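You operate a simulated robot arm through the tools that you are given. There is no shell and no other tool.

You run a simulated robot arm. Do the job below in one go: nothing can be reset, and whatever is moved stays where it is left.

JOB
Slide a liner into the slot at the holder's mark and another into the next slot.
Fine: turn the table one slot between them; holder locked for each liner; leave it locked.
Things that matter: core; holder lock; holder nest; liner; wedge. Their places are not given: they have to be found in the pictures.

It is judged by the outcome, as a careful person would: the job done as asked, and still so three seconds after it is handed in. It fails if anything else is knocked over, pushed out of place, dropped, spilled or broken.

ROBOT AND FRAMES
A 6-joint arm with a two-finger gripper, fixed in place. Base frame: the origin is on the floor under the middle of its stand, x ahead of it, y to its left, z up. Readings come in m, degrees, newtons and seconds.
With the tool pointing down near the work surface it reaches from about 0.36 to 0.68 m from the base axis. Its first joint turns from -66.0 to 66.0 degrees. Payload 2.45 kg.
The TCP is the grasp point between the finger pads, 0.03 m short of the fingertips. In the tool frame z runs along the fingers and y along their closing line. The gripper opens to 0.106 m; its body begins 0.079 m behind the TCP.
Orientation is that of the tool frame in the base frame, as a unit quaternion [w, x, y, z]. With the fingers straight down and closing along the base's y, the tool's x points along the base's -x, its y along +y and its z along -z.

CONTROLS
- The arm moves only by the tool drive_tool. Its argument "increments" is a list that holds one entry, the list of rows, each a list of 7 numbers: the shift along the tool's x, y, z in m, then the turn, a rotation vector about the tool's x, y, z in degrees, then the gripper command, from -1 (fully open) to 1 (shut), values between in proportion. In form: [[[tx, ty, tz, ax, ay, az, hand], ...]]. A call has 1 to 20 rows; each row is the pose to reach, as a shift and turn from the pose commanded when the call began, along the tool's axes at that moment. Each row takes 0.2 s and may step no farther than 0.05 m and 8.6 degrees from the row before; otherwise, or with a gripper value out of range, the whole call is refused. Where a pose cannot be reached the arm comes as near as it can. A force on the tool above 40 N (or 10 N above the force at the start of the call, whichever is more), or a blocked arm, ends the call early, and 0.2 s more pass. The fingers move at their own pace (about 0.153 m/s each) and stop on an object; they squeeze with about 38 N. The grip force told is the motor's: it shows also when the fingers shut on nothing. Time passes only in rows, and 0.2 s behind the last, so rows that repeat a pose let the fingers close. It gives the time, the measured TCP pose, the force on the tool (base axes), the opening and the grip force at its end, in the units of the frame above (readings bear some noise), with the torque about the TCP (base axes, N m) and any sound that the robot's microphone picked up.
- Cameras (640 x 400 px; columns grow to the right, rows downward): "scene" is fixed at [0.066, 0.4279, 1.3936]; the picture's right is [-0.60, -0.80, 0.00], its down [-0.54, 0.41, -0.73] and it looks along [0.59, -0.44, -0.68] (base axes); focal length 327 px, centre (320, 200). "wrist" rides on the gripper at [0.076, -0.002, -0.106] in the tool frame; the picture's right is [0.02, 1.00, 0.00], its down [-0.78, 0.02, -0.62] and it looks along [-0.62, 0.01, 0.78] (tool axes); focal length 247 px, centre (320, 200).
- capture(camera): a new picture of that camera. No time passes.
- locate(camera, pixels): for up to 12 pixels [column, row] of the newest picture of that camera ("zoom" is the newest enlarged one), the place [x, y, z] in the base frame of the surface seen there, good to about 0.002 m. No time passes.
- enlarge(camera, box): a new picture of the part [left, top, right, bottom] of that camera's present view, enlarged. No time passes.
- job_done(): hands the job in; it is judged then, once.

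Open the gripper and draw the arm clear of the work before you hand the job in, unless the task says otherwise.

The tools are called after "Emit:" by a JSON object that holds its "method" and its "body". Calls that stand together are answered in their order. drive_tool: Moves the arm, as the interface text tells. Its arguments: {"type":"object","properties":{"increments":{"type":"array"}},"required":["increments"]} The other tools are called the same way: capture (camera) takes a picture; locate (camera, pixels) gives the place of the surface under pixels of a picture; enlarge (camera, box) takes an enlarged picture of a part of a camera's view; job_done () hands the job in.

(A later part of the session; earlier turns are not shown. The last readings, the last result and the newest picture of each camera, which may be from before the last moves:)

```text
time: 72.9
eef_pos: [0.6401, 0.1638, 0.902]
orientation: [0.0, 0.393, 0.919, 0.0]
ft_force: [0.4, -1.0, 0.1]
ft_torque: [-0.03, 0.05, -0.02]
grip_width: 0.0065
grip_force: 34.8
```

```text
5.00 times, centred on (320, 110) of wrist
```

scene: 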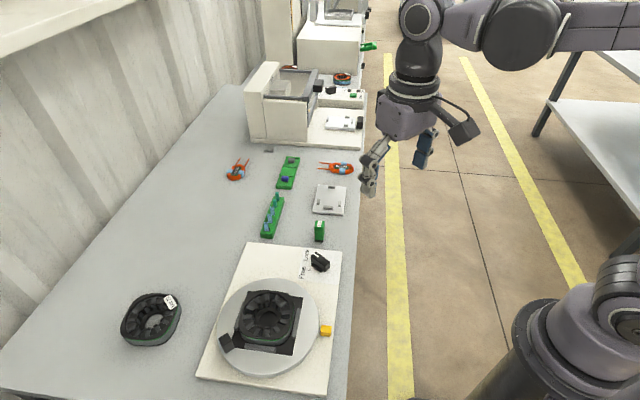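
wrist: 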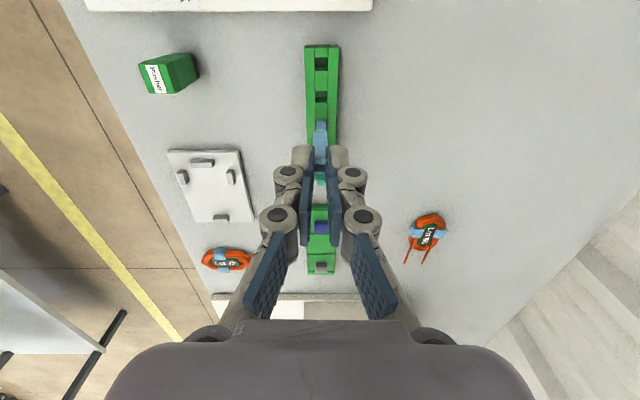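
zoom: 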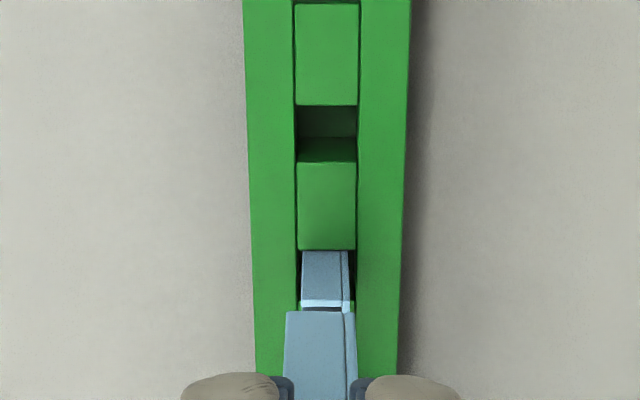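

Pocket 2 is seen at zoom (327,133), about 1 mm off. I correct and descend until the liner's bottom is just above the rack, then check.

Emit:
{"method": "drive_tool", "body": {"increments": [[[0.001, 0.0008, 0.02, 0, 0, 0, 1], [0.001, 0.0008, 0.04, 0, 0, 0, 1], [0.001, 0.0008, 0.06, 0, 0, 0, 1], [0.001, 0.0008, 0.08, 0, 0, 0, 1], [0.001, 0.0008, 0.092, 0, 0, 0, 1], [0.001, 0.0008, 0.092, 0, 0, 0, 1]]]}}

Emit:
{"method": "capture", "body": {"camera": "wrist"}}

Emit:
{"method": "enlarge", "body": {"camera": "wrist", "box": [290, 100, 350, 160]}}

Emit:
{"method": "enlarge", "body": {"camera": "scene", "box": [255, 195, 300, 240]}}

```text
time: 74.3
eef_pos: [0.6381, 0.167, 0.8103]
orientation: [0.0, 0.393, 0.92, -0.001]
ft_force: [-0.5, 0.8, 0.0]
ft_torque: [0.01, 0.01, 0.02]
grip_width: 0.0068
grip_force: 34.8
```

```text
taken
```

wrist: 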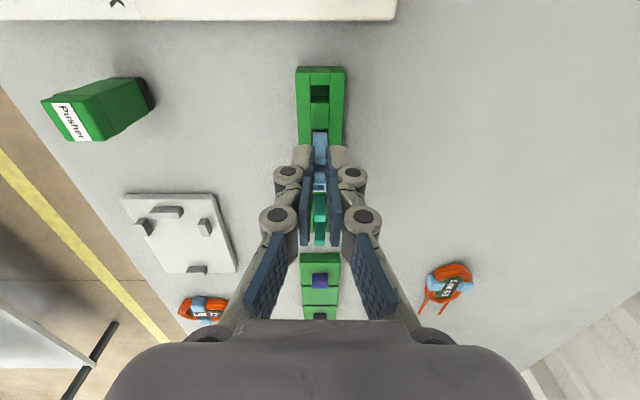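

```text
6.67 times, centred on (320, 130) of wrist
```

zoom: 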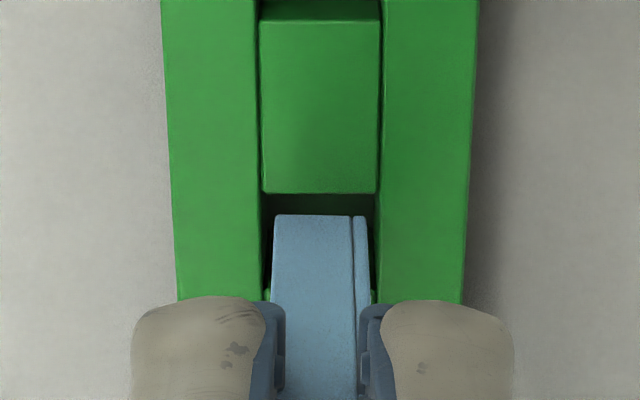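

```text
8.89 times, centred on (278, 218) of scene
```

zoom: 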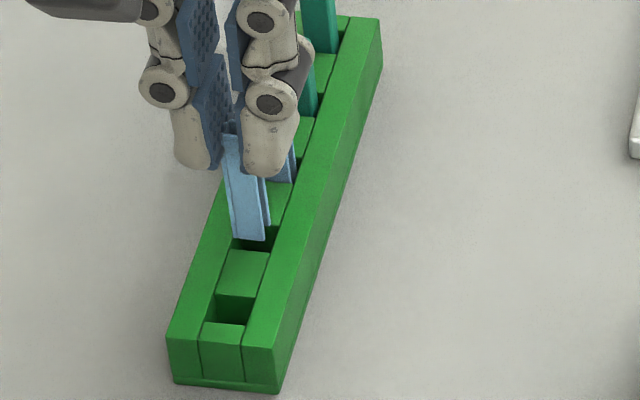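

The liner's near face would catch the pocket edge by ~0.5 mm; both image and readings say to shift 2 mm along −tool x. I do this and check again.

Emit:
{"method": "drive_tool", "body": {"increments": [[[-0.002, 0, 0, 0, 0, 0, 1], [-0.002, 0, 0, 0, 0, 0, 1]]]}}

Emit:
{"method": "enlarge", "body": {"camera": "wrist", "box": [290, 100, 350, 160]}}

```text
time: 74.9
eef_pos: [0.6408, 0.1655, 0.8099]
orientation: [-0.001, 0.392, 0.92, 0.0]
ft_force: [1.2, -0.7, 0.0]
ft_torque: [0.02, -0.01, 0.01]
grip_width: 0.0064
grip_force: 34.6
```

```text
6.67 times, centred on (320, 130) of wrist
```

zoom: 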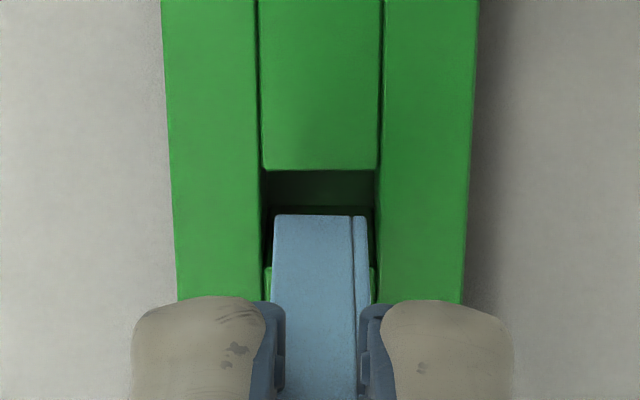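

The pocket now lies ~2 mm beyond the liner's near face and is centred sideways. I lower the liner into the pocket by 19.5 mm.

Emit:
{"method": "drive_tool", "body": {"increments": [[[0, 0, 0.004, 0, 0, 0, 1], [0, 0, 0.008, 0, 0, 0, 1], [0, 0, 0.012, 0, 0, 0, 1], [0, 0, 0.016, 0, 0, 0, 1], [0, 0, 0.0195, 0, 0, 0, 1], [0, 0, 0.0195, 0, 0, 0, 1]]]}}

Emit:
{"method": "enlarge", "body": {"camera": "wrist", "box": [280, 110, 360, 190]}}

Emit:
{"method": "enlarge", "body": {"camera": "scene", "box": [255, 195, 300, 240]}}

```text
time: 76.3
eef_pos: [0.641, 0.1641, 0.7928]
orientation: [0.0, 0.392, 0.92, -0.001]
ft_force: [-0.5, 0.9, -0.4]
ft_torque: [0.07, 0.06, 0.0]
grip_width: 0.0068
grip_force: 35.3
```

```text
5.00 times, centred on (320, 150) of wrist
```

zoom: 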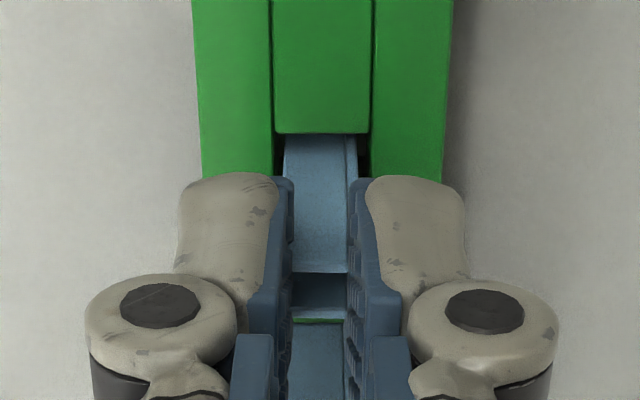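

```text
8.89 times, centred on (278, 218) of scene
```

zoom: 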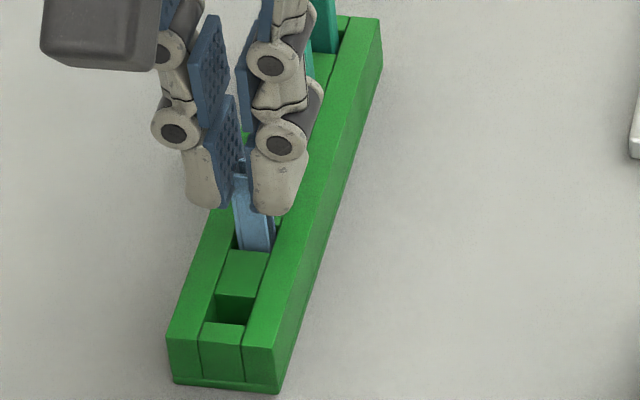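

The liner is inside the pocket. I lower the last 2.5 mm toward the pocket floor, then release.

Emit:
{"method": "drive_tool", "body": {"increments": [[[0, 0, 0.0015, 0, 0, 0, 1], [0, 0, 0.0025, 0, 0, 0, 1], [0, 0, 0.0025, 0, 0, 0, 1]]]}}

Emit:
{"method": "drive_tool", "body": {"increments": [[[0, 0, 0, 0, 0, 0, 0.85], [0, 0, 0, 0, 0, 0, 0.7], [0, 0, 0, 0, 0, 0, 0.6], [0, 0, 0, 0, 0, 0, 0.6]]]}}

Emit:
{"method": "enlarge", "body": {"camera": "wrist", "box": [280, 110, 360, 190]}}

```text
time: 77.1
eef_pos: [0.6418, 0.1659, 0.7885]
orientation: [-0.001, 0.393, 0.92, -0.001]
ft_force: [-1.4, -0.6, 6.1]
ft_torque: [-0.01, 0.05, 0.01]
grip_width: 0.0064
grip_force: 34.9
```

```text
time: 78.1
eef_pos: [0.6407, 0.1657, 0.7892]
orientation: [0.0, 0.393, 0.92, -0.001]
ft_force: [0.0, 0.0, -1.0]
ft_torque: [0.01, 0.04, 0.01]
grip_width: 0.0212
grip_force: 0.1
```

```text
5.00 times, centred on (320, 150) of wrist
```

zoom: 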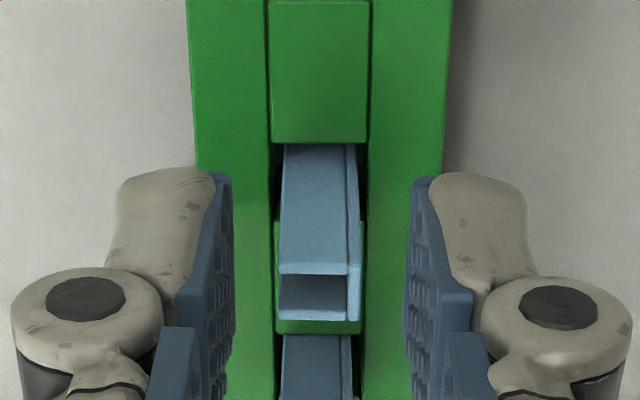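

Liner 2 stands back in its pocket. I rise and return to the knob to unlock (yaw 10.8°).

Emit:
{"method": "drive_tool", "body": {"increments": [[[0, 0, -0.02, 0, 0, 0, 0.6], [0, 0, -0.05, 0, 0, 0, 0.5], [0, 0, -0.085, 0, 0, 0, 0.33], [0.0146, -0.0197, -0.095, 0, 0, -7.1, 0.33], [0.0292, -0.0395, -0.095, 0, 0, -14.3, 0.33], [0.0438, -0.0592, -0.095, 0, 0, -21.4, 0.33], [0.0584, -0.0789, -0.095, 0, 0, -28.6, 0.33], [0.0729, -0.0986, -0.095, 0, 0, -35.7, 0.33], [0.0875, -0.1184, -0.09, 0, 0, -42.8, 0.33], [0.1021, -0.1381, -0.08, 0, 0, -50, 0.33], [0.1167, -0.1578, -0.07, 0, 0, -57.1, 0.33], [0.1167, -0.1578, -0.07, 0, 0, -57.1, 0.33]]]}}

Emit:
{"method": "capture", "body": {"camera": "wrist"}}

Emit:
{"method": "enlarge", "body": {"camera": "wrist", "box": [260, 70, 380, 190]}}

```text
time: 80.7
eef_pos: [0.4473, 0.1403, 0.8572]
orientation: [-0.001, -0.097, 0.995, 0.0]
ft_force: [-0.1, 0.0, 0.4]
ft_torque: [0.02, -0.01, 0.01]
grip_width: 0.0356
grip_force: 0.1
```

```text
taken
```

wrist: 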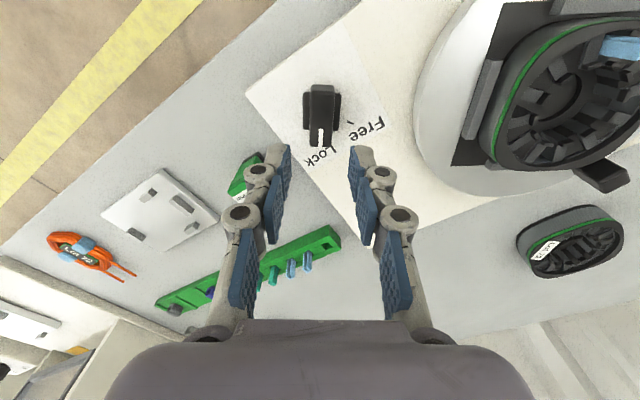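

```text
3.33 times, centred on (320, 130) of wrist
```

zoom: 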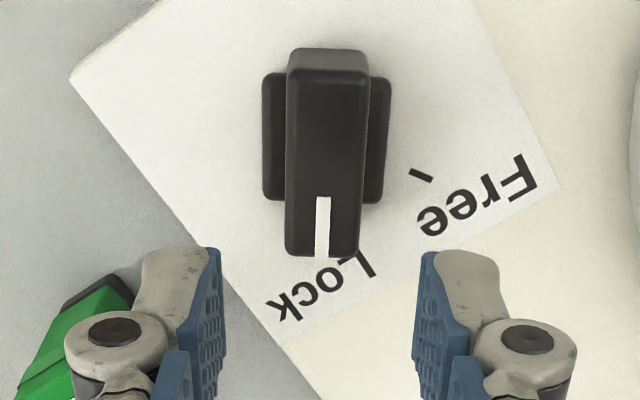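

The bar is centred to ~1 mm. I descend to z≈0.778 around it and close.

Emit:
{"method": "drive_tool", "body": {"increments": [[[0.001, 0.0008, 0.02, 0, 0, 0, 0.33], [0.001, 0.0008, 0.04, 0, 0, 0, 0.33], [0.001, 0.0008, 0.06, 0, 0, 0, 0.33], [0.001, 0.0008, 0.074, 0, 0, 0, 0.33], [0.001, 0.0008, 0.079, 0, 0, 0, 0.33], [0.001, 0.0008, 0.079, 0, 0, 0, 0.33]]]}}

Emit:
{"method": "enlarge", "body": {"camera": "wrist", "box": [260, 90, 380, 210]}}

Emit:
{"method": "drive_tool", "body": {"increments": [[[0, 0, 0, 0, 0, 0, 0.6], [0, 0, 0, 0, 0, 0, 1], [0, 0, 0, 0, 0, 0, 1]]]}}

```text
time: 82.1
eef_pos: [0.4455, 0.1407, 0.7788]
orientation: [0.0, -0.095, 0.996, 0.0]
ft_force: [-0.3, 0.0, -0.2]
ft_torque: [0.01, 0.02, -0.02]
grip_width: 0.0356
grip_force: 0.1
```

```text
3.33 times, centred on (320, 150) of wrist
```

zoom: 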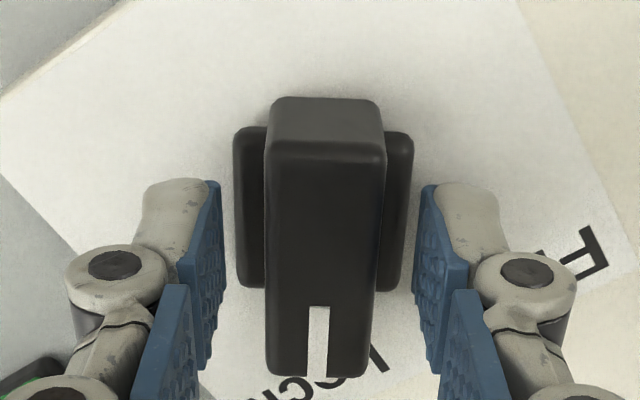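

```text
time: 82.9
eef_pos: [0.4444, 0.1409, 0.7786]
orientation: [-0.001, -0.096, 0.995, 0.0]
ft_force: [-0.2, 1.2, -3.1]
ft_torque: [0.07, -0.12, -0.01]
grip_width: 0.0197
grip_force: 44.8
```

Gripped with little load. I turn toward Free in two halves: first 35°.

Emit:
{"method": "drive_tool", "body": {"increments": [[[0, 0, 0, 0, 0, -7, 1], [0, 0, 0, 0, 0, -14, 1], [0, 0, 0, 0, 0, -21, 1], [0, 0, 0, 0, 0, -28, 1], [0, 0, 0, 0, 0, -35, 1], [0, 0, 0, 0, 0, -35, 1]]]}}

```text
time: 84.3
eef_pos: [0.4453, 0.1394, 0.779]
orientation: [-0.001, -0.39, 0.921, -0.001]
ft_force: [1.8, 4.3, -7.2]
ft_torque: [0.0, 0.15, 0.0]
grip_width: 0.0199
grip_force: 44.4
```

The load is small (≈8 N). I turn the second half, 34.5°, to Free.

Emit:
{"method": "drive_tool", "body": {"increments": [[[0, 0, 0, 0, 0, -7, 1], [0, 0, 0, 0, 0, -14, 1], [0, 0, 0, 0, 0, -21, 1], [0, 0, 0, 0, 0, -28, 1], [0, 0, 0, 0, 0, -34.5, 1], [0, 0, 0, 0, 0, -34.5, 1]]]}}

Emit:
{"method": "enlarge", "body": {"camera": "scene", "box": [290, 230, 350, 280]}}

```text
time: 85.7
eef_pos: [0.4448, 0.141, 0.7791]
orientation: [-0.002, -0.645, 0.764, 0.0]
ft_force: [0.0, -1.2, -24.2]
ft_torque: [-0.21, 0.11, -0.35]
grip_width: 0.0195
grip_force: 45.0
```

```text
8.00 times, centred on (320, 255) of scene
```

zoom: 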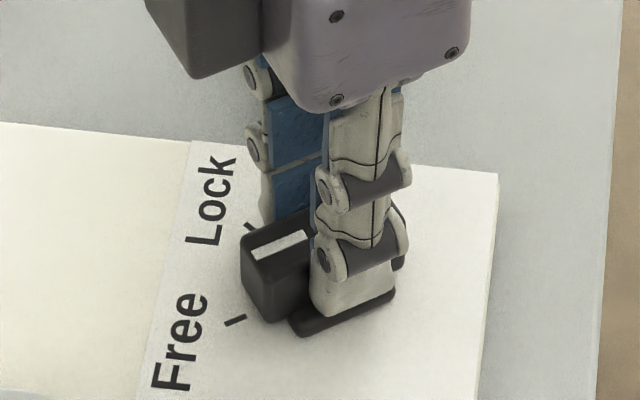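

The knob is at Free (yaw 80.3°). I release, rise, and travel to the handle at ≈(0.433,0.393) with yaw 60°.

Emit:
{"method": "drive_tool", "body": {"increments": [[[0, 0, 0, 0, 0, 0, 0.7], [0, 0, 0, 0, 0, 0, 0.33], [0, 0, 0, 0, 0, 0, 0.33], [0, 0, -0.03, 0, 0, 0, 0.33], [0, 0, -0.07, 0, 0, 0, 0.25], [0, 0, -0.115, 0, 0, 0, 0.25], [-0.0411, 0.009, -0.12, 0, 0, 3.4, 0.25], [-0.0822, 0.018, -0.12, 0, 0, 6.8, 0.25], [-0.1233, 0.027, -0.12, 0, 0, 10.2, 0.25], [-0.1643, 0.036, -0.12, 0, 0, 13.6, 0.25], [-0.2054, 0.045, -0.12, 0, 0, 17, 0.25], [-0.2465, 0.054, -0.11, 0, 0, 20.4, 0.25], [-0.2465, 0.054, -0.1, 0, 0, 20.4, 0.25]]]}}

Emit:
{"method": "capture", "body": {"camera": "wrist"}}

Emit:
{"method": "enlarge", "body": {"camera": "wrist", "box": [250, 50, 390, 190]}}

Emit:
{"method": "enlarge", "body": {"camera": "scene", "box": [290, 230, 350, 280]}}

```text
time: 88.5
eef_pos: [0.4326, 0.3934, 0.8773]
orientation: [-0.001, -0.5, 0.866, 0.0]
ft_force: [-0.1, -0.5, 0.0]
ft_torque: [-0.01, -0.02, -0.02]
grip_width: 0.0396
grip_force: 0.1
```

```text
taken
```

wrist: 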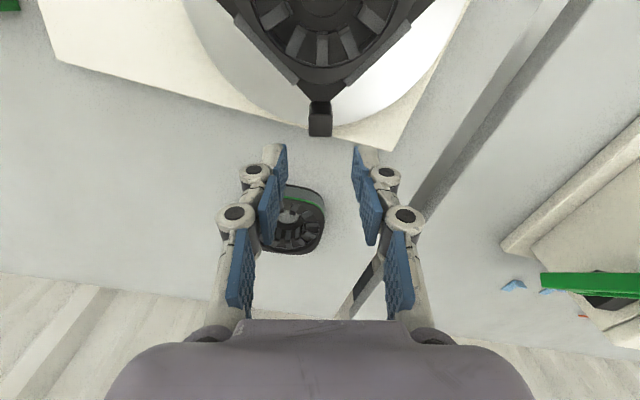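

```text
2.86 times, centred on (320, 120) of wrist
```

zoom: 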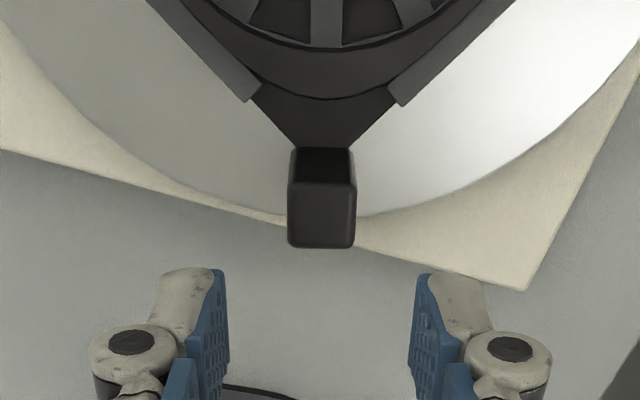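

```text
8.00 times, centred on (320, 255) of scene
```

zoom: 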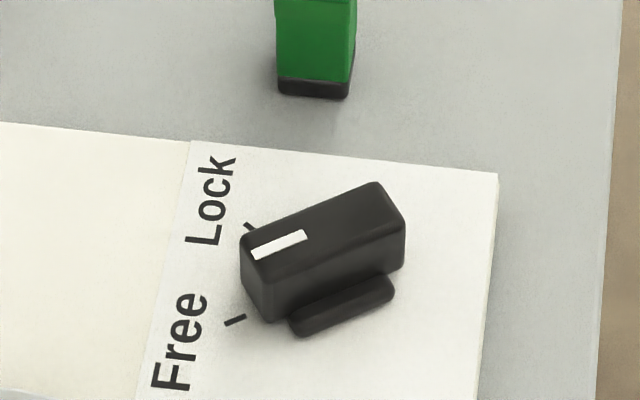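

The handle is centred under the tool (zoom (322,215), expected (322,213)). I descend around it and close.

Emit:
{"method": "drive_tool", "body": {"increments": [[[0, 0, 0.02, 0, 0, 0, 0.25], [0, 0, 0.04, 0, 0, 0, 0.25], [0, 0, 0.06, 0, 0, 0, 0.25], [0, 0, 0.075, 0, 0, 0, 0.25], [0, 0, 0.082, 0, 0, 0, 0.25], [0, 0, 0.082, 0, 0, 0, 0.25], [0, 0, 0.082, 0, 0, 0, 0.6], [0, 0, 0.082, 0, 0, 0, 1], [0, 0, 0.082, 0, 0, 0, 1]]]}}

Emit:
{"method": "capture", "body": {"camera": "wrist"}}

Emit:
{"method": "enlarge", "body": {"camera": "wrist", "box": [250, 80, 390, 220]}}

```text
time: 90.5
eef_pos: [0.4338, 0.3938, 0.7958]
orientation: [-0.001, -0.5, 0.866, 0.0]
ft_force: [-4.9, 1.5, -4.7]
ft_torque: [0.24, 0.01, -0.39]
grip_width: 0.0196
grip_force: 44.5
```

```text
taken
```

wrist: 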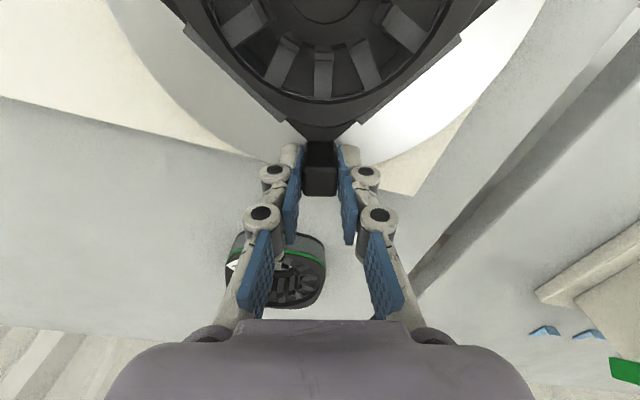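

```text
2.86 times, centred on (320, 150) of wrist
```

zoom: 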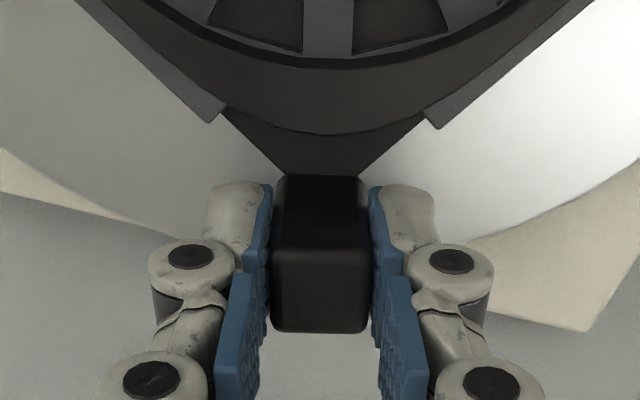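

The handle is gripped. To avoid building up vertical load, I loosen the fingers to a 22.5 mm gap and push the handle round along the arc, first 30°.

Emit:
{"method": "drive_tool", "body": {"increments": [[[0, 0, 0, 0, 0, 0, 0.575], [0, 0, 0, 0, 0, 0, 0.575], [0.0001, -0.0046, 0, 0, 0, 3, 0.575], [0.0005, -0.0092, 0, 0, 0, 6, 0.575], [0.0011, -0.0137, 0, 0, 0, 9, 0.575], [0.0019, -0.0183, 0, 0, 0, 12, 0.575], [0.003, -0.0227, 0, 0, 0, 15, 0.575], [0.0043, -0.0271, 0, 0, 0, 18, 0.575], [0.0058, -0.0315, 0, 0, 0, 21, 0.575], [0.0076, -0.0357, 0, 0, 0, 24, 0.575], [0.0096, -0.0399, 0, 0, 0, 27, 0.575], [0.0118, -0.0439, 0, 0, 0, 30, 0.575], [0.0118, -0.0439, 0, 0, 0, 30, 0.575]]]}}

Emit:
{"method": "enlarge", "body": {"camera": "wrist", "box": [250, 80, 390, 220]}}

Emit:
{"method": "enlarge", "body": {"camera": "scene", "box": [190, 270, 340, 390]}}

```text
time: 93.3
eef_pos: [0.4659, 0.36, 0.7957]
orientation: [-0.001, -0.258, 0.966, -0.001]
ft_force: [0.0, 0.4, -0.3]
ft_torque: [0.01, -0.03, -0.01]
grip_width: 0.0228
grip_force: 0.0
```

```text
2.86 times, centred on (320, 150) of wrist
```

zoom: 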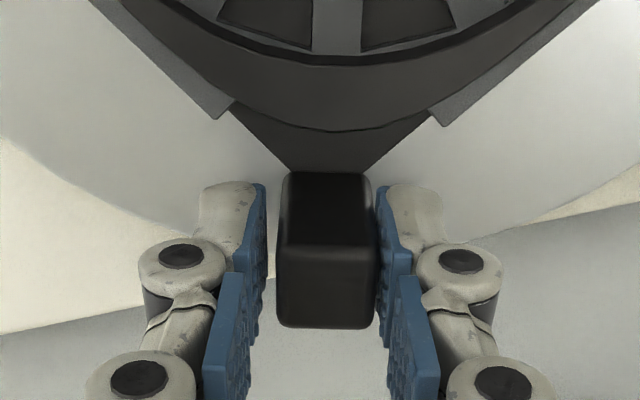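

```text
3.33 times, centred on (265, 330) of scene
```

zoom: 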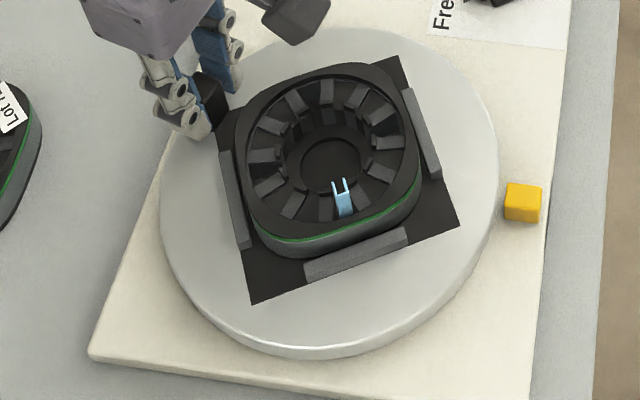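

That worked smoothly with no load. I push the remaining 30° the same way, then close the fingers to settle the handle at the exact angle.

Emit:
{"method": "drive_tool", "body": {"increments": [[[0.0001, -0.0046, 0, 0, 0, 3, 0.575], [0.0005, -0.0092, 0, 0, 0, 6, 0.575], [0.0011, -0.0137, 0, 0, 0, 9, 0.575], [0.0019, -0.0183, 0, 0, 0, 12, 0.575], [0.003, -0.0227, 0, 0, 0, 15, 0.575], [0.0043, -0.0271, 0, 0, 0, 18, 0.575], [0.0058, -0.0315, 0, 0, 0, 21, 0.575], [0.0076, -0.0357, 0, 0, 0, 24, 0.575], [0.0096, -0.0399, 0, 0, 0, 27, 0.575], [0.0118, -0.0439, 0, 0, 0, 30, 0.575], [0.0118, -0.0439, 0, 0, 0, 30, 0.575]]]}}

Emit:
{"method": "enlarge", "body": {"camera": "wrist", "box": [250, 80, 390, 220]}}

Emit:
{"method": "enlarge", "body": {"camera": "scene", "box": [190, 270, 340, 390]}}

```text
time: 95.7
eef_pos: [0.4773, 0.3167, 0.7959]
orientation: [-0.001, 0.0, 1.0, 0.0]
ft_force: [-0.5, 2.2, 0.9]
ft_torque: [0.06, -0.02, 0.01]
grip_width: 0.0237
grip_force: 0.8
```

```text
2.86 times, centred on (320, 150) of wrist
```

zoom: 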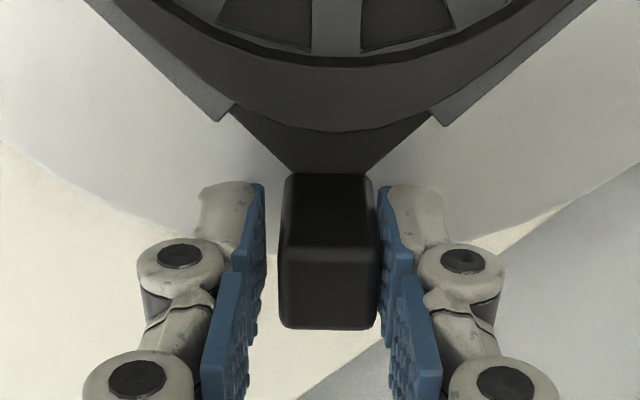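

```text
3.33 times, centred on (265, 330) of scene
```

zoom: 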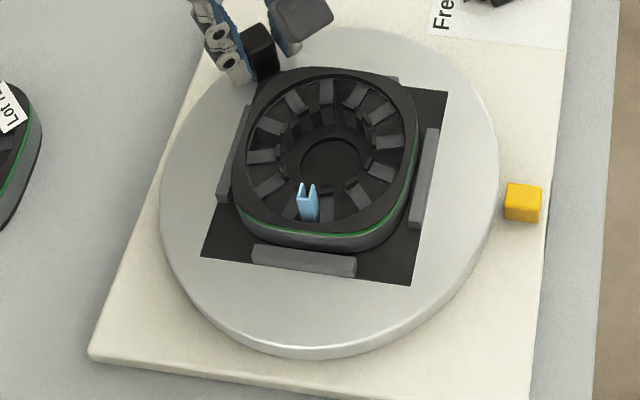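

The table now looks a full 90° from its first position. I open, rise, and measure the handle and slot alignment from above before locking.

Emit:
{"method": "drive_tool", "body": {"increments": [[[0, 0, 0, 0, 0, 0, 0.25], [0, 0, 0, 0, 0, 0, 0.25], [0, 0, -0.03, 0, 0, 0, 0.1], [0, 0, -0.07, 0, 0, 0, 0], [0, 0, -0.11, 0, 0, 0, 0]]]}}

Emit:
{"method": "capture", "body": {"camera": "wrist"}}

Emit:
{"method": "enlarge", "body": {"camera": "wrist", "box": [230, 0, 410, 150]}}

Emit:
{"method": "locate", "body": {"camera": "zoom", "pixels": [[301, 293], [337, 293], [301, 323], [337, 323], [319, 308], [319, 260], [221, 20], [421, 20]]}}

```text
time: 96.9
eef_pos: [0.4755, 0.3165, 0.9051]
orientation: [-0.001, 0.0, 1.0, 0.001]
ft_force: [0.2, -0.3, 1.0]
ft_torque: [0.02, -0.01, 0.01]
grip_width: 0.0529
grip_force: 0.1
```

```text
taken
```

wrist: 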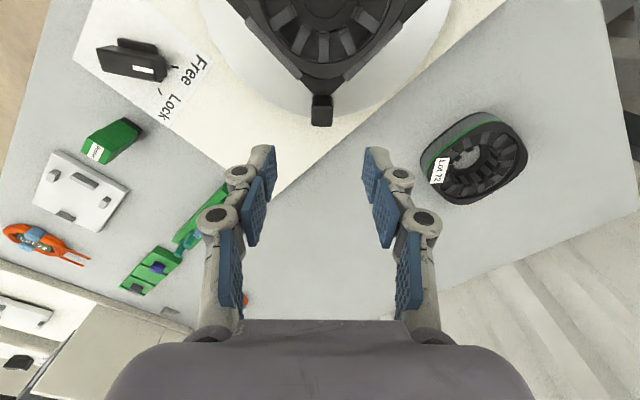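

```text
2.67 times, centred on (320, 75) of wrist
```

zoom: 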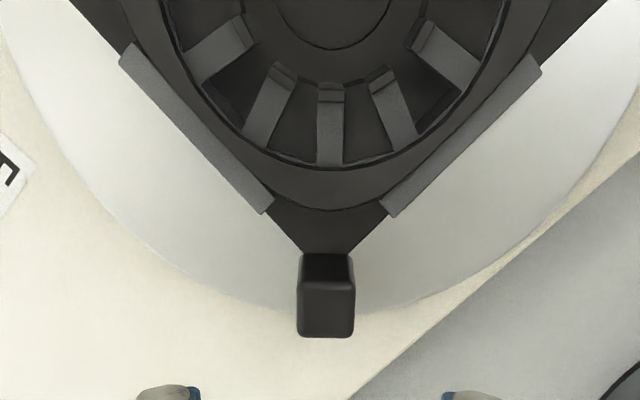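

```text
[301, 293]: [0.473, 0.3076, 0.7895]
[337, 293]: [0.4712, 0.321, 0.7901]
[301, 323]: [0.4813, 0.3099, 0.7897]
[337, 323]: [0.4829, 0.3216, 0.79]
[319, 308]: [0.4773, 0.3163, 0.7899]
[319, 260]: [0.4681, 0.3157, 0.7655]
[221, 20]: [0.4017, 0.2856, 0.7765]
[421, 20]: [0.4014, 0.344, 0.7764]
```

The handle centre is ≈(0.477,0.3175), i.e. about −0.5° from a perfect 90° turn. I check the slot against the mark from the same viewpoint as before liner 1.

Emit:
{"method": "drive_tool", "body": {"increments": [[[0.0188, -0.0041, 0, 0, 0, -7.5, 0], [0.0375, -0.0082, 0, 0, 0, -15, 0], [0.0563, -0.0124, 0, 0, 0, -22.5, 0], [0.075, -0.0165, 0, 0, 0, -30, 0], [0.0938, -0.0206, 0, 0, 0, -37.5, 0], [0.1125, -0.0247, 0, 0, 0, -45, 0], [0.1125, -0.0247, 0, 0, 0, -45, 0]]]}}

Emit:
{"method": "capture", "body": {"camera": "wrist"}}

Emit:
{"method": "enlarge", "body": {"camera": "wrist", "box": [250, 0, 390, 190]}}

Emit:
{"method": "enlarge", "body": {"camera": "wrist", "box": [290, 80, 350, 140]}}

```text
time: 98.5
eef_pos: [0.3641, 0.2936, 0.9082]
orientation: [-0.001, -0.383, 0.924, -0.001]
ft_force: [-0.4, 0.0, 0.1]
ft_torque: [-0.01, 0.01, 0.02]
grip_width: 0.0532
grip_force: 0.0
```

```text
taken
```

wrist: 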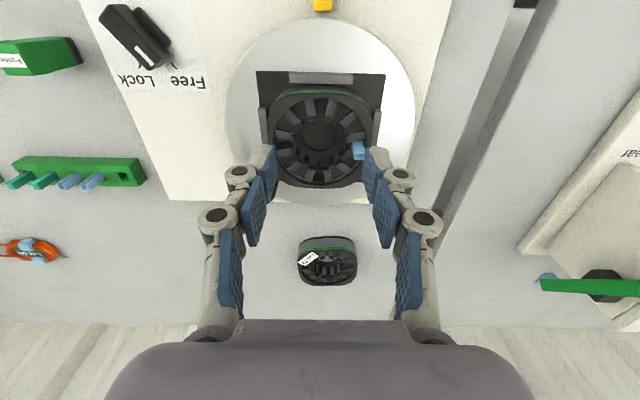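

```text
2.11 times, centred on (320, 95) of wrist
```

zoom: 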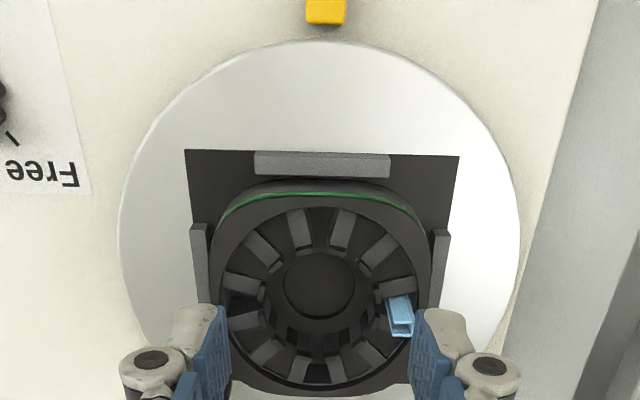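

```text
6.67 times, centred on (320, 110) of wrist
```

zoom: 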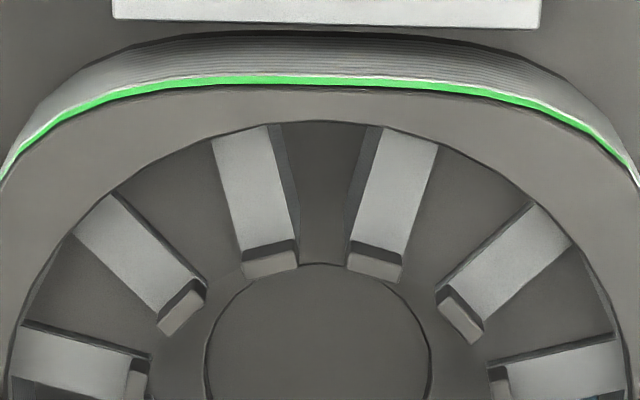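

The open slot is now aligned with the mark within about 0.5°. I return to the knob (yaw 81°) to lock.

Emit:
{"method": "drive_tool", "body": {"increments": [[[0.0083, -0.0277, 0, 0, 0, -6, 0.33], [0.0166, -0.0553, 0, 0, 0, -12, 0.33], [0.025, -0.083, 0.01, 0, 0, -18, 0.33], [0.0333, -0.1106, 0.02, 0, 0, -24, 0.33], [0.0416, -0.1383, 0.035, 0, 0, -30, 0.33], [0.0499, -0.1659, 0.05, 0, 0, -36, 0.33], [0.0499, -0.1659, 0.05, 0, 0, -36, 0.33]]]}}

Emit:
{"method": "capture", "body": {"camera": "wrist"}}

Emit:
{"method": "enlarge", "body": {"camera": "wrist", "box": [260, 70, 380, 190]}}

```text
time: 100.1
eef_pos: [0.4476, 0.1396, 0.856]
orientation: [-0.001, -0.65, 0.76, 0.0]
ft_force: [-0.6, -0.1, -0.2]
ft_torque: [0.01, -0.02, -0.01]
grip_width: 0.0355
grip_force: 0.0
```

```text
taken
```

wrist: 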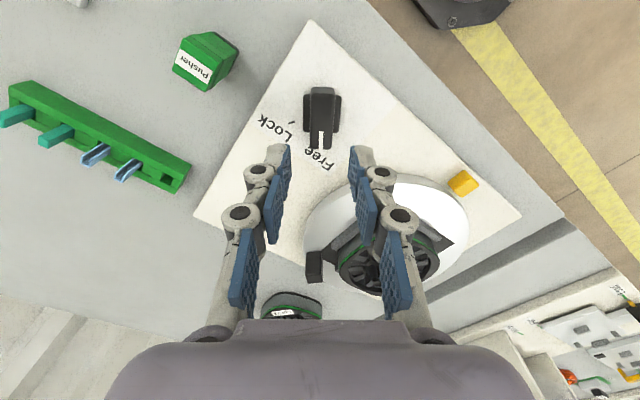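

```text
3.33 times, centred on (320, 130) of wrist
```

zoom: 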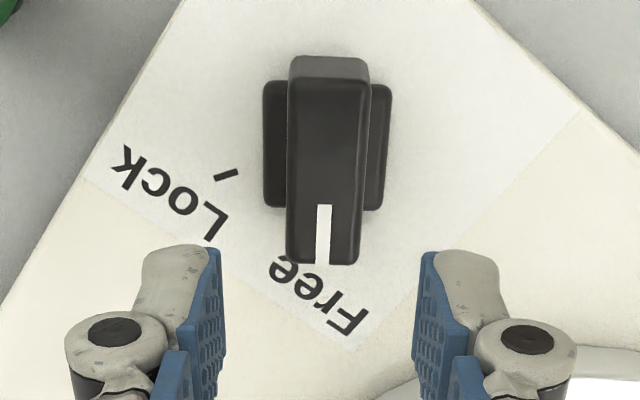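

I correct ~1.4 mm in tool y, descend around the bar, and close.

Emit:
{"method": "drive_tool", "body": {"increments": [[[-0.0008, 0.0014, 0.02, 0, 0, 0, 0.33], [-0.0008, 0.0014, 0.04, 0, 0, 0, 0.33], [-0.0008, 0.0014, 0.06, 0, 0, 0, 0.33], [-0.0008, 0.0014, 0.073, 0, 0, 0, 0.33], [-0.0008, 0.0014, 0.078, 0, 0, 0, 0.33], [-0.0008, 0.0014, 0.078, 0, 0, 0, 0.33], [-0.0008, 0.0014, 0.078, 0, 0, 0, 0.6], [-0.0008, 0.0014, 0.078, 0, 0, 0, 1], [-0.0008, 0.0014, 0.078, 0, 0, 0, 1]]]}}

Emit:
{"method": "enlarge", "body": {"camera": "wrist", "box": [260, 90, 380, 210]}}

```text
time: 102.1
eef_pos: [0.4466, 0.1411, 0.7799]
orientation: [-0.001, -0.649, 0.761, 0.0]
ft_force: [0.2, 0.1, -6.2]
ft_torque: [0.04, -0.05, -0.53]
grip_width: 0.0197
grip_force: 44.6
```

```text
3.33 times, centred on (320, 150) of wrist
```

zoom: 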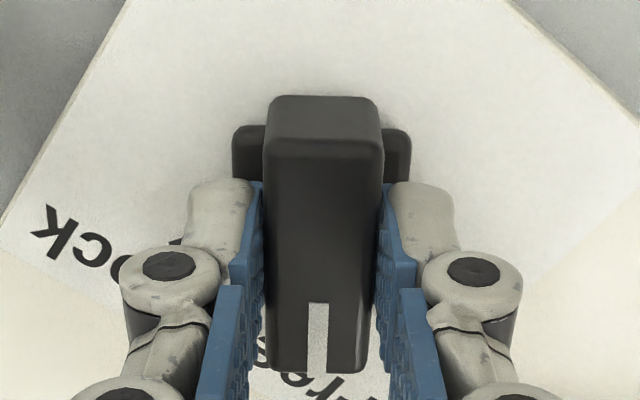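

Gripped. I turn back toward Lock in parts of about 23° to keep the load low.

Emit:
{"method": "drive_tool", "body": {"increments": [[[0, 0, 0, 0, 0, 6, 1], [0, 0, 0, 0, 0, 12, 1], [0, 0, 0, 0, 0, 18, 1], [0, 0, 0, 0, 0, 24, 1], [0, 0, 0, 0, 0, 24, 1]]]}}

```text
time: 103.3
eef_pos: [0.4453, 0.1406, 0.7795]
orientation: [-0.001, -0.476, 0.879, 0.0]
ft_force: [-5.9, -4.8, 26.0]
ft_torque: [0.2, -0.11, 0.05]
grip_width: 0.0194
grip_force: 45.0
```

The vertical load reached 26 N; I loosen and re-grip to relax it, then continue.

Emit:
{"method": "drive_tool", "body": {"increments": [[[0, 0, 0, 0, 0, 0, 0.58], [0, 0, 0, 0, 0, 0, 0.58], [0, 0, 0, 0, 0, 0, 1], [0, 0, 0, 0, 0, 0, 1], [0, 0, 0, 0, 0, 6, 1], [0, 0, 0, 0, 0, 12, 1], [0, 0, 0, 0, 0, 18, 1], [0, 0, 0, 0, 0, 23, 1], [0, 0, 0, 0, 0, 23, 1]]]}}

```text
time: 105.3
eef_pos: [0.445, 0.1417, 0.7793]
orientation: [0.0, -0.292, 0.956, -0.001]
ft_force: [6.6, 11.8, -6.3]
ft_torque: [-0.03, 0.41, -0.05]
grip_width: 0.0197
grip_force: 45.1
```

Now at yaw 34°. I re-grip once more and turn the last 23.8° to Lock.

Emit:
{"method": "drive_tool", "body": {"increments": [[[0, 0, 0, 0, 0, 0, 0.58], [0, 0, 0, 0, 0, 0, 0.58], [0, 0, 0, 0, 0, 0, 1], [0, 0, 0, 0, 0, 0, 1], [0, 0, 0, 0, 0, 6, 1], [0, 0, 0, 0, 0, 12, 1], [0, 0, 0, 0, 0, 18, 1], [0, 0, 0, 0, 0, 23.8, 1], [0, 0, 0, 0, 0, 23.8, 1]]]}}

Emit:
{"method": "enlarge", "body": {"camera": "scene", "box": [290, 230, 350, 280]}}

```text
time: 107.3
eef_pos: [0.4443, 0.1411, 0.7796]
orientation: [-0.001, -0.088, 0.996, 0.0]
ft_force: [-11.2, 3.7, 27.8]
ft_torque: [0.01, 1.06, -0.01]
grip_width: 0.0195
grip_force: 44.8
```

```text
8.00 times, centred on (320, 255) of scene
```

zoom: 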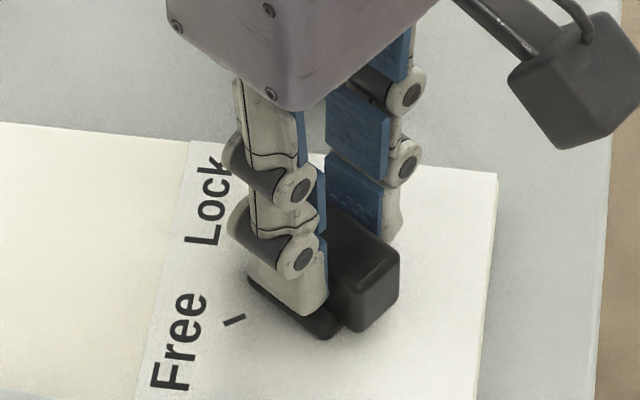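

The knob is at yaw 10.1° (Lock). I release, rise and verify its heading.

Emit:
{"method": "drive_tool", "body": {"increments": [[[0, 0, 0, 0, 0, 0, 0.7], [0, 0, 0, 0, 0, 0, 0.4], [0, 0, 0, 0, 0, 0, 0.33], [0, 0, -0.02, 0, 0, 0, 0.33], [0, 0, -0.05, 0, 0, 0, 0.33], [0, 0, -0.085, 0, 0, 0, 0.33], [0, 0, -0.12, 0, 0, 0, 0]]]}}

Emit:
{"method": "capture", "body": {"camera": "wrist"}}

Emit:
{"method": "enlarge", "body": {"camera": "wrist", "box": [270, 60, 370, 160]}}

Emit:
{"method": "locate", "body": {"camera": "zoom", "pixels": [[288, 85], [354, 85], [286, 270], [350, 270], [320, 150]]}}

Emit:
{"method": "enlarge", "body": {"camera": "scene", "box": [290, 230, 350, 280]}}

Emit:
{"method": "enlarge", "body": {"camera": "scene", "box": [190, 270, 340, 390]}}

```text
time: 108.9
eef_pos: [0.4444, 0.1415, 0.8999]
orientation: [-0.001, -0.089, 0.996, -0.001]
ft_force: [0.5, 0.5, -0.3]
ft_torque: [-0.01, -0.02, 0.01]
grip_width: 0.0531
grip_force: 0.1
```

```text
taken
```

wrist: 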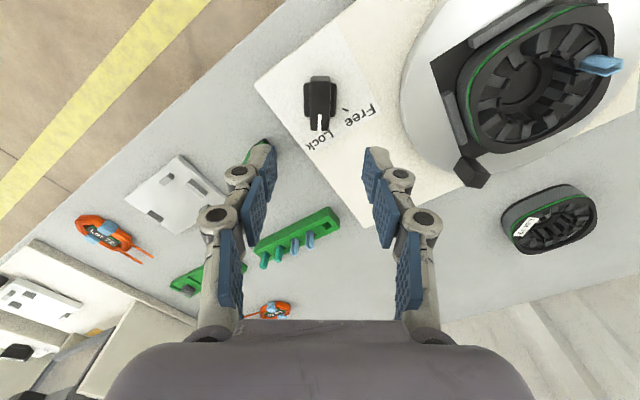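

```text
4.00 times, centred on (320, 110) of wrist
```

zoom: 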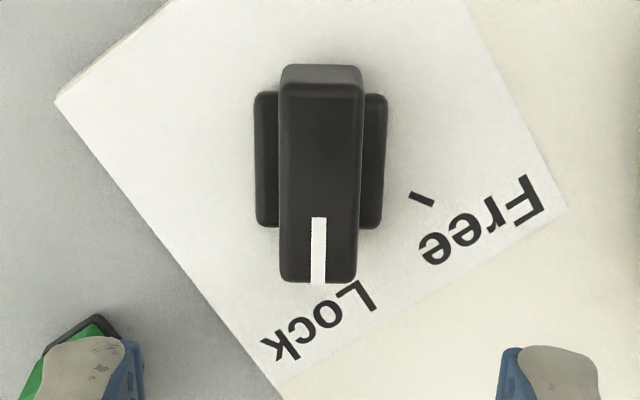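

```text
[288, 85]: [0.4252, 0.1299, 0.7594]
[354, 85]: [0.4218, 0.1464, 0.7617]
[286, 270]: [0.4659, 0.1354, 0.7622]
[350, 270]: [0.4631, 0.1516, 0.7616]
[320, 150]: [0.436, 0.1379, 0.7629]
```

```text
8.00 times, centred on (320, 255) of scene
```

zoom: 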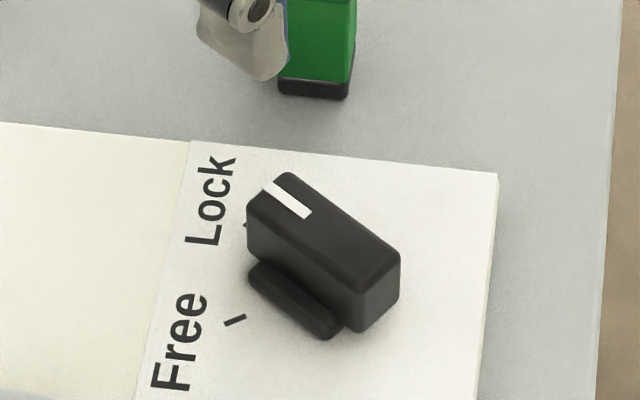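

```text
3.33 times, centred on (265, 330) of scene
```

zoom: 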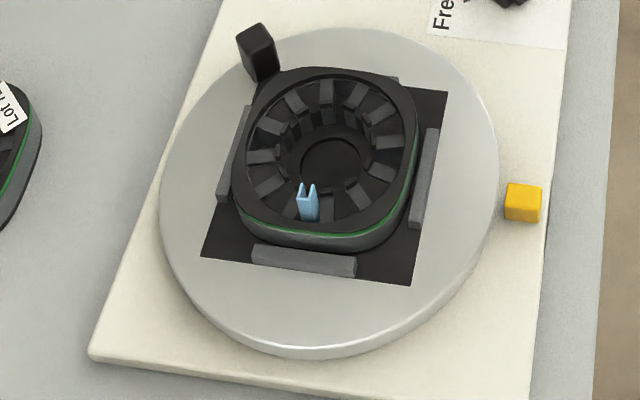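

The knob reads Lock again and the table stands one open slot further. I now go back to liner 2, yawing to −136.3° for a grip across its flanges.

Emit:
{"method": "drive_tool", "body": {"increments": [[[-0.011, -0.0006, 0, 0, 0, 8.14, 0.43], [-0.0219, -0.0012, 0, 0, 0, 16.28, 0.43], [-0.0329, -0.0018, 0, 0, 0, 24.42, 0.43], [-0.0439, -0.0024, 0, 0, 0, 32.56, 0.43], [-0.0549, -0.003, 0, 0, 0, 40.69, 0.43], [-0.0658, -0.0036, 0, 0, 0, 48.83, 0.43], [-0.0768, -0.0042, 0, 0, 0, 56.97, 0.43], [-0.0878, -0.0048, 0.003, 0, 0, 65.11, 0.43], [-0.0988, -0.0054, 0.006, 0, 0, 73.25, 0.43], [-0.1097, -0.006, 0.009, 0, 0, 81.39, 0.43], [-0.1207, -0.0066, 0.012, 0, 0, 89.53, 0.43], [-0.1317, -0.0072, 0.016, 0, 0, 97.67, 0.43], [-0.1426, -0.0078, 0.02, 0, 0, 105.81, 0.43], [-0.1536, -0.0084, 0.024, 0, 0, 113.94, 0.43], [-0.1646, -0.009, 0.028, 0, 0, 122.08, 0.43], [-0.1756, -0.0096, 0.032, 0, 0, 130.22, 0.43], [-0.1865, -0.0102, 0.036, 0, 0, 138.36, 0.43], [-0.1975, -0.0108, 0.04, 0, 0, 146.5, 0.43], [-0.1975, -0.0108, 0.04, 0, 0, 146.5, 0.43]]]}}

Emit:
{"method": "capture", "body": {"camera": "wrist"}}

Emit:
{"method": "enlarge", "body": {"camera": "wrist", "box": [280, 70, 360, 150]}}

```text
time: 112.9
eef_pos: [0.6416, 0.1648, 0.859]
orientation: [0.0, 0.928, 0.372, 0.0]
ft_force: [-0.3, 0.1, 0.6]
ft_torque: [-0.04, 0.0, -0.02]
grip_width: 0.0302
grip_force: 0.1
```

```text
taken
```

wrist: 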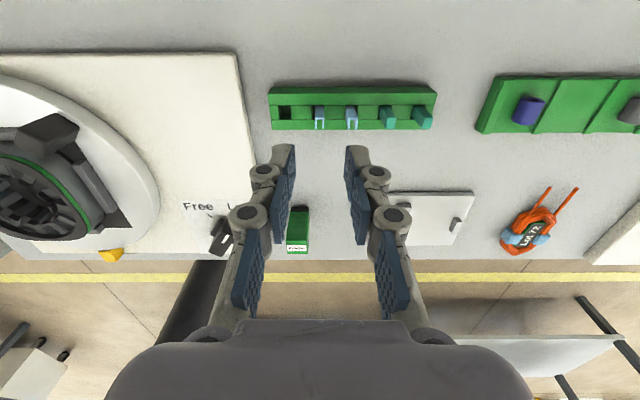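

```text
5.00 times, centred on (320, 110) of wrist
```

zoom: 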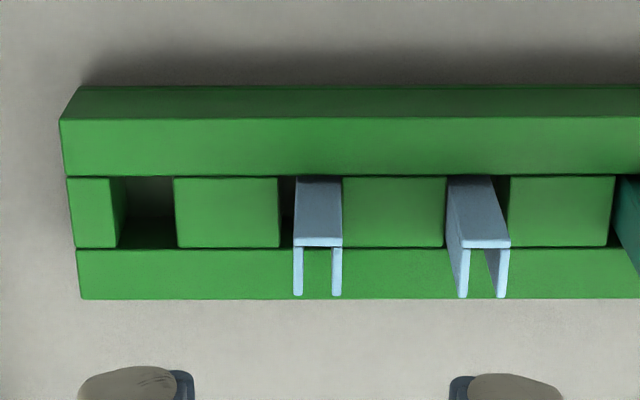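

Liner 2 is nearly under the tool (zoom (318,267)). I narrow to 14 mm and descend to z≈0.80, correcting 0.8 mm.

Emit:
{"method": "drive_tool", "body": {"increments": [[[-0.0005, -0.0008, 0.015, 0, 0, 0, 0.736], [-0.0005, -0.0008, 0.03, 0, 0, 0, 0.736], [-0.0005, -0.0008, 0.045, 0, 0, 0, 0.736], [-0.0005, -0.0008, 0.058, 0, 0, 0, 0.736], [-0.0005, -0.0008, 0.058, 0, 0, 0, 0.736]]]}}

Emit:
{"method": "enlarge", "body": {"camera": "wrist", "box": [280, 110, 360, 190]}}

```text
time: 114.1
eef_pos: [0.6406, 0.1659, 0.7996]
orientation: [0.001, 0.928, 0.372, -0.001]
ft_force: [-1.4, 0.4, 1.0]
ft_torque: [0.01, -0.03, 0.01]
grip_width: 0.0139
grip_force: 0.1
```

```text
5.00 times, centred on (320, 150) of wrist
```

zoom: 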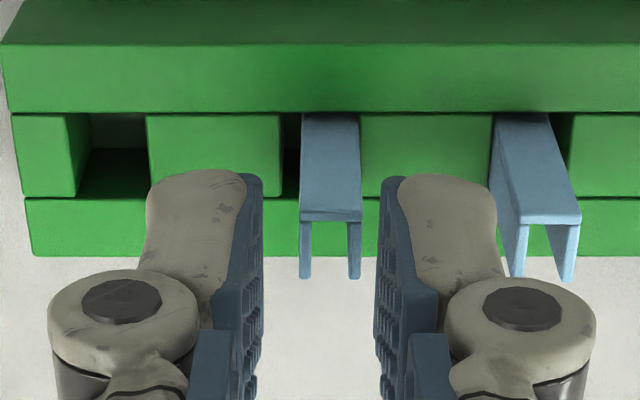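

The liner is ~0.9 mm to the right of centre. I correct, descend 10.5 mm, and look again before closing.

Emit:
{"method": "drive_tool", "body": {"increments": [[[0, 0.0009, 0.002, 0, 0, 0, 0.736], [0, 0.0009, 0.006, 0, 0, 0, 0.736], [0, 0.0009, 0.0105, 0, 0, 0, 0.736], [0, 0.0009, 0.0105, 0, 0, 0, 0.736]]]}}

Emit:
{"method": "enlarge", "body": {"camera": "wrist", "box": [280, 110, 360, 190]}}

```text
time: 115.1
eef_pos: [0.6415, 0.1647, 0.7899]
orientation: [0.0, 0.928, 0.372, -0.001]
ft_force: [-0.4, 0.6, 0.0]
ft_torque: [-0.01, 0.07, 0.0]
grip_width: 0.014
grip_force: 0.1
```

```text
5.00 times, centred on (320, 150) of wrist
```

zoom: 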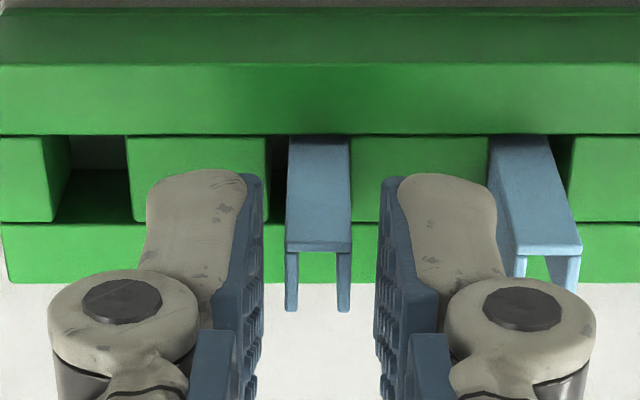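

Centred (liner 286–351 between pads 263–378). I close and lift.

Emit:
{"method": "drive_tool", "body": {"increments": [[[0, 0, 0.0005, 0, 0, 0, 0.85], [0, 0, 0.0005, 0, 0, 0, 1], [0, 0, 0.0005, 0, 0, 0, 1], [0, 0, 0.0005, 0, 0, 0, 1]]]}}

Emit:
{"method": "drive_tool", "body": {"increments": [[[0, 0, -0.008, 0, 0, 0, 1], [0, 0, -0.018, 0, 0, 0, 1], [0, 0, -0.03, 0, 0, 0, 1], [0, 0, -0.045, 0, 0, 0, 1], [0, 0, -0.065, 0, 0, 0, 1], [0, 0, -0.09, 0, 0, 0, 1], [0, 0, -0.112, 0, 0, 0, 1]]]}}

Emit:
{"method": "capture", "body": {"camera": "wrist"}}

Emit:
{"method": "enlarge", "body": {"camera": "wrist", "box": [270, 100, 370, 200]}}

Emit:
{"method": "locate", "body": {"camera": "zoom", "pixels": [[321, 122], [321, 150], [321, 180], [321, 205], [321, 232], [308, 165], [336, 165]]}}

```text
time: 116.1
eef_pos: [0.6406, 0.1641, 0.7894]
orientation: [0.0, 0.928, 0.373, -0.001]
ft_force: [0.4, 0.7, 0.7]
ft_torque: [0.03, 0.0, 0.04]
grip_width: 0.006
grip_force: 33.2
```

```text
time: 117.7
eef_pos: [0.6424, 0.1642, 0.9019]
orientation: [0.0, 0.928, 0.372, -0.002]
ft_force: [0.3, 0.7, 0.2]
ft_torque: [0.02, 0.0, 0.0]
grip_width: 0.0061
grip_force: 33.1
```

```text
taken
```

wrist: 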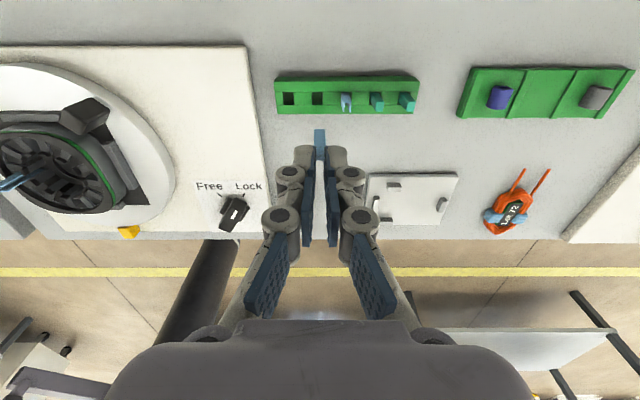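

```text
4.00 times, centred on (320, 150) of wrist
```

zoom: 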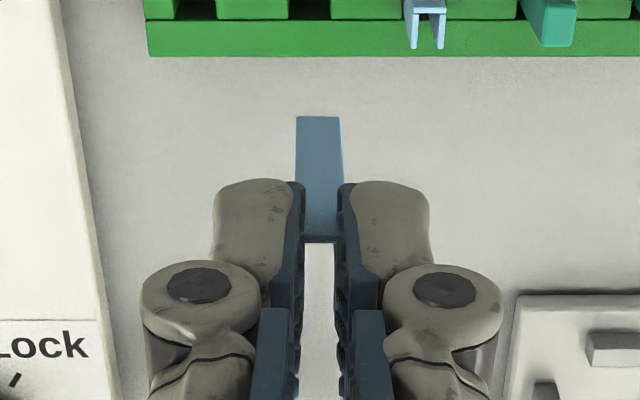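

```text
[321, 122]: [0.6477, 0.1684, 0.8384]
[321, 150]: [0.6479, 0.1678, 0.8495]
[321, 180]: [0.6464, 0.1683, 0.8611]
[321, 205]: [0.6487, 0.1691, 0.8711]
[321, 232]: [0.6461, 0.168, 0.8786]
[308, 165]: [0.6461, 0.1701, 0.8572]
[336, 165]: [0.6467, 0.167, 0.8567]
```

Liner 2 is held well (web 6 mm from TCP, as with liner 1). I carry it to the mark slot in two calls.

Emit:
{"method": "drive_tool", "body": {"increments": [[[-0.0052, -0.013, 0, 0, 0, -8.24, 1], [-0.0104, -0.026, 0, 0, 0, -16.48, 1], [-0.0156, -0.039, 0, 0, 0, -24.72, 1], [-0.0208, -0.052, 0, 0, 0, -32.96, 1], [-0.026, -0.065, 0, 0, 0, -41.2, 1], [-0.0312, -0.0781, 0, 0, 0, -49.44, 1], [-0.0364, -0.0911, 0, 0, 0, -57.68, 1], [-0.0416, -0.1041, 0, 0, 0, -65.92, 1], [-0.0468, -0.1171, 0, 0, 0, -74.16, 1], [-0.052, -0.1301, 0, 0, 0, -82.4, 1], [-0.0572, -0.1431, 0, 0, 0, -90.64, 1]]]}}

```text
time: 120.1
eef_pos: [0.5003, 0.2285, 0.9027]
orientation: [-0.001, 0.386, 0.922, -0.001]
ft_force: [-0.9, 0.4, -0.9]
ft_torque: [0.01, 0.02, -0.01]
grip_width: 0.0058
grip_force: 32.8
```

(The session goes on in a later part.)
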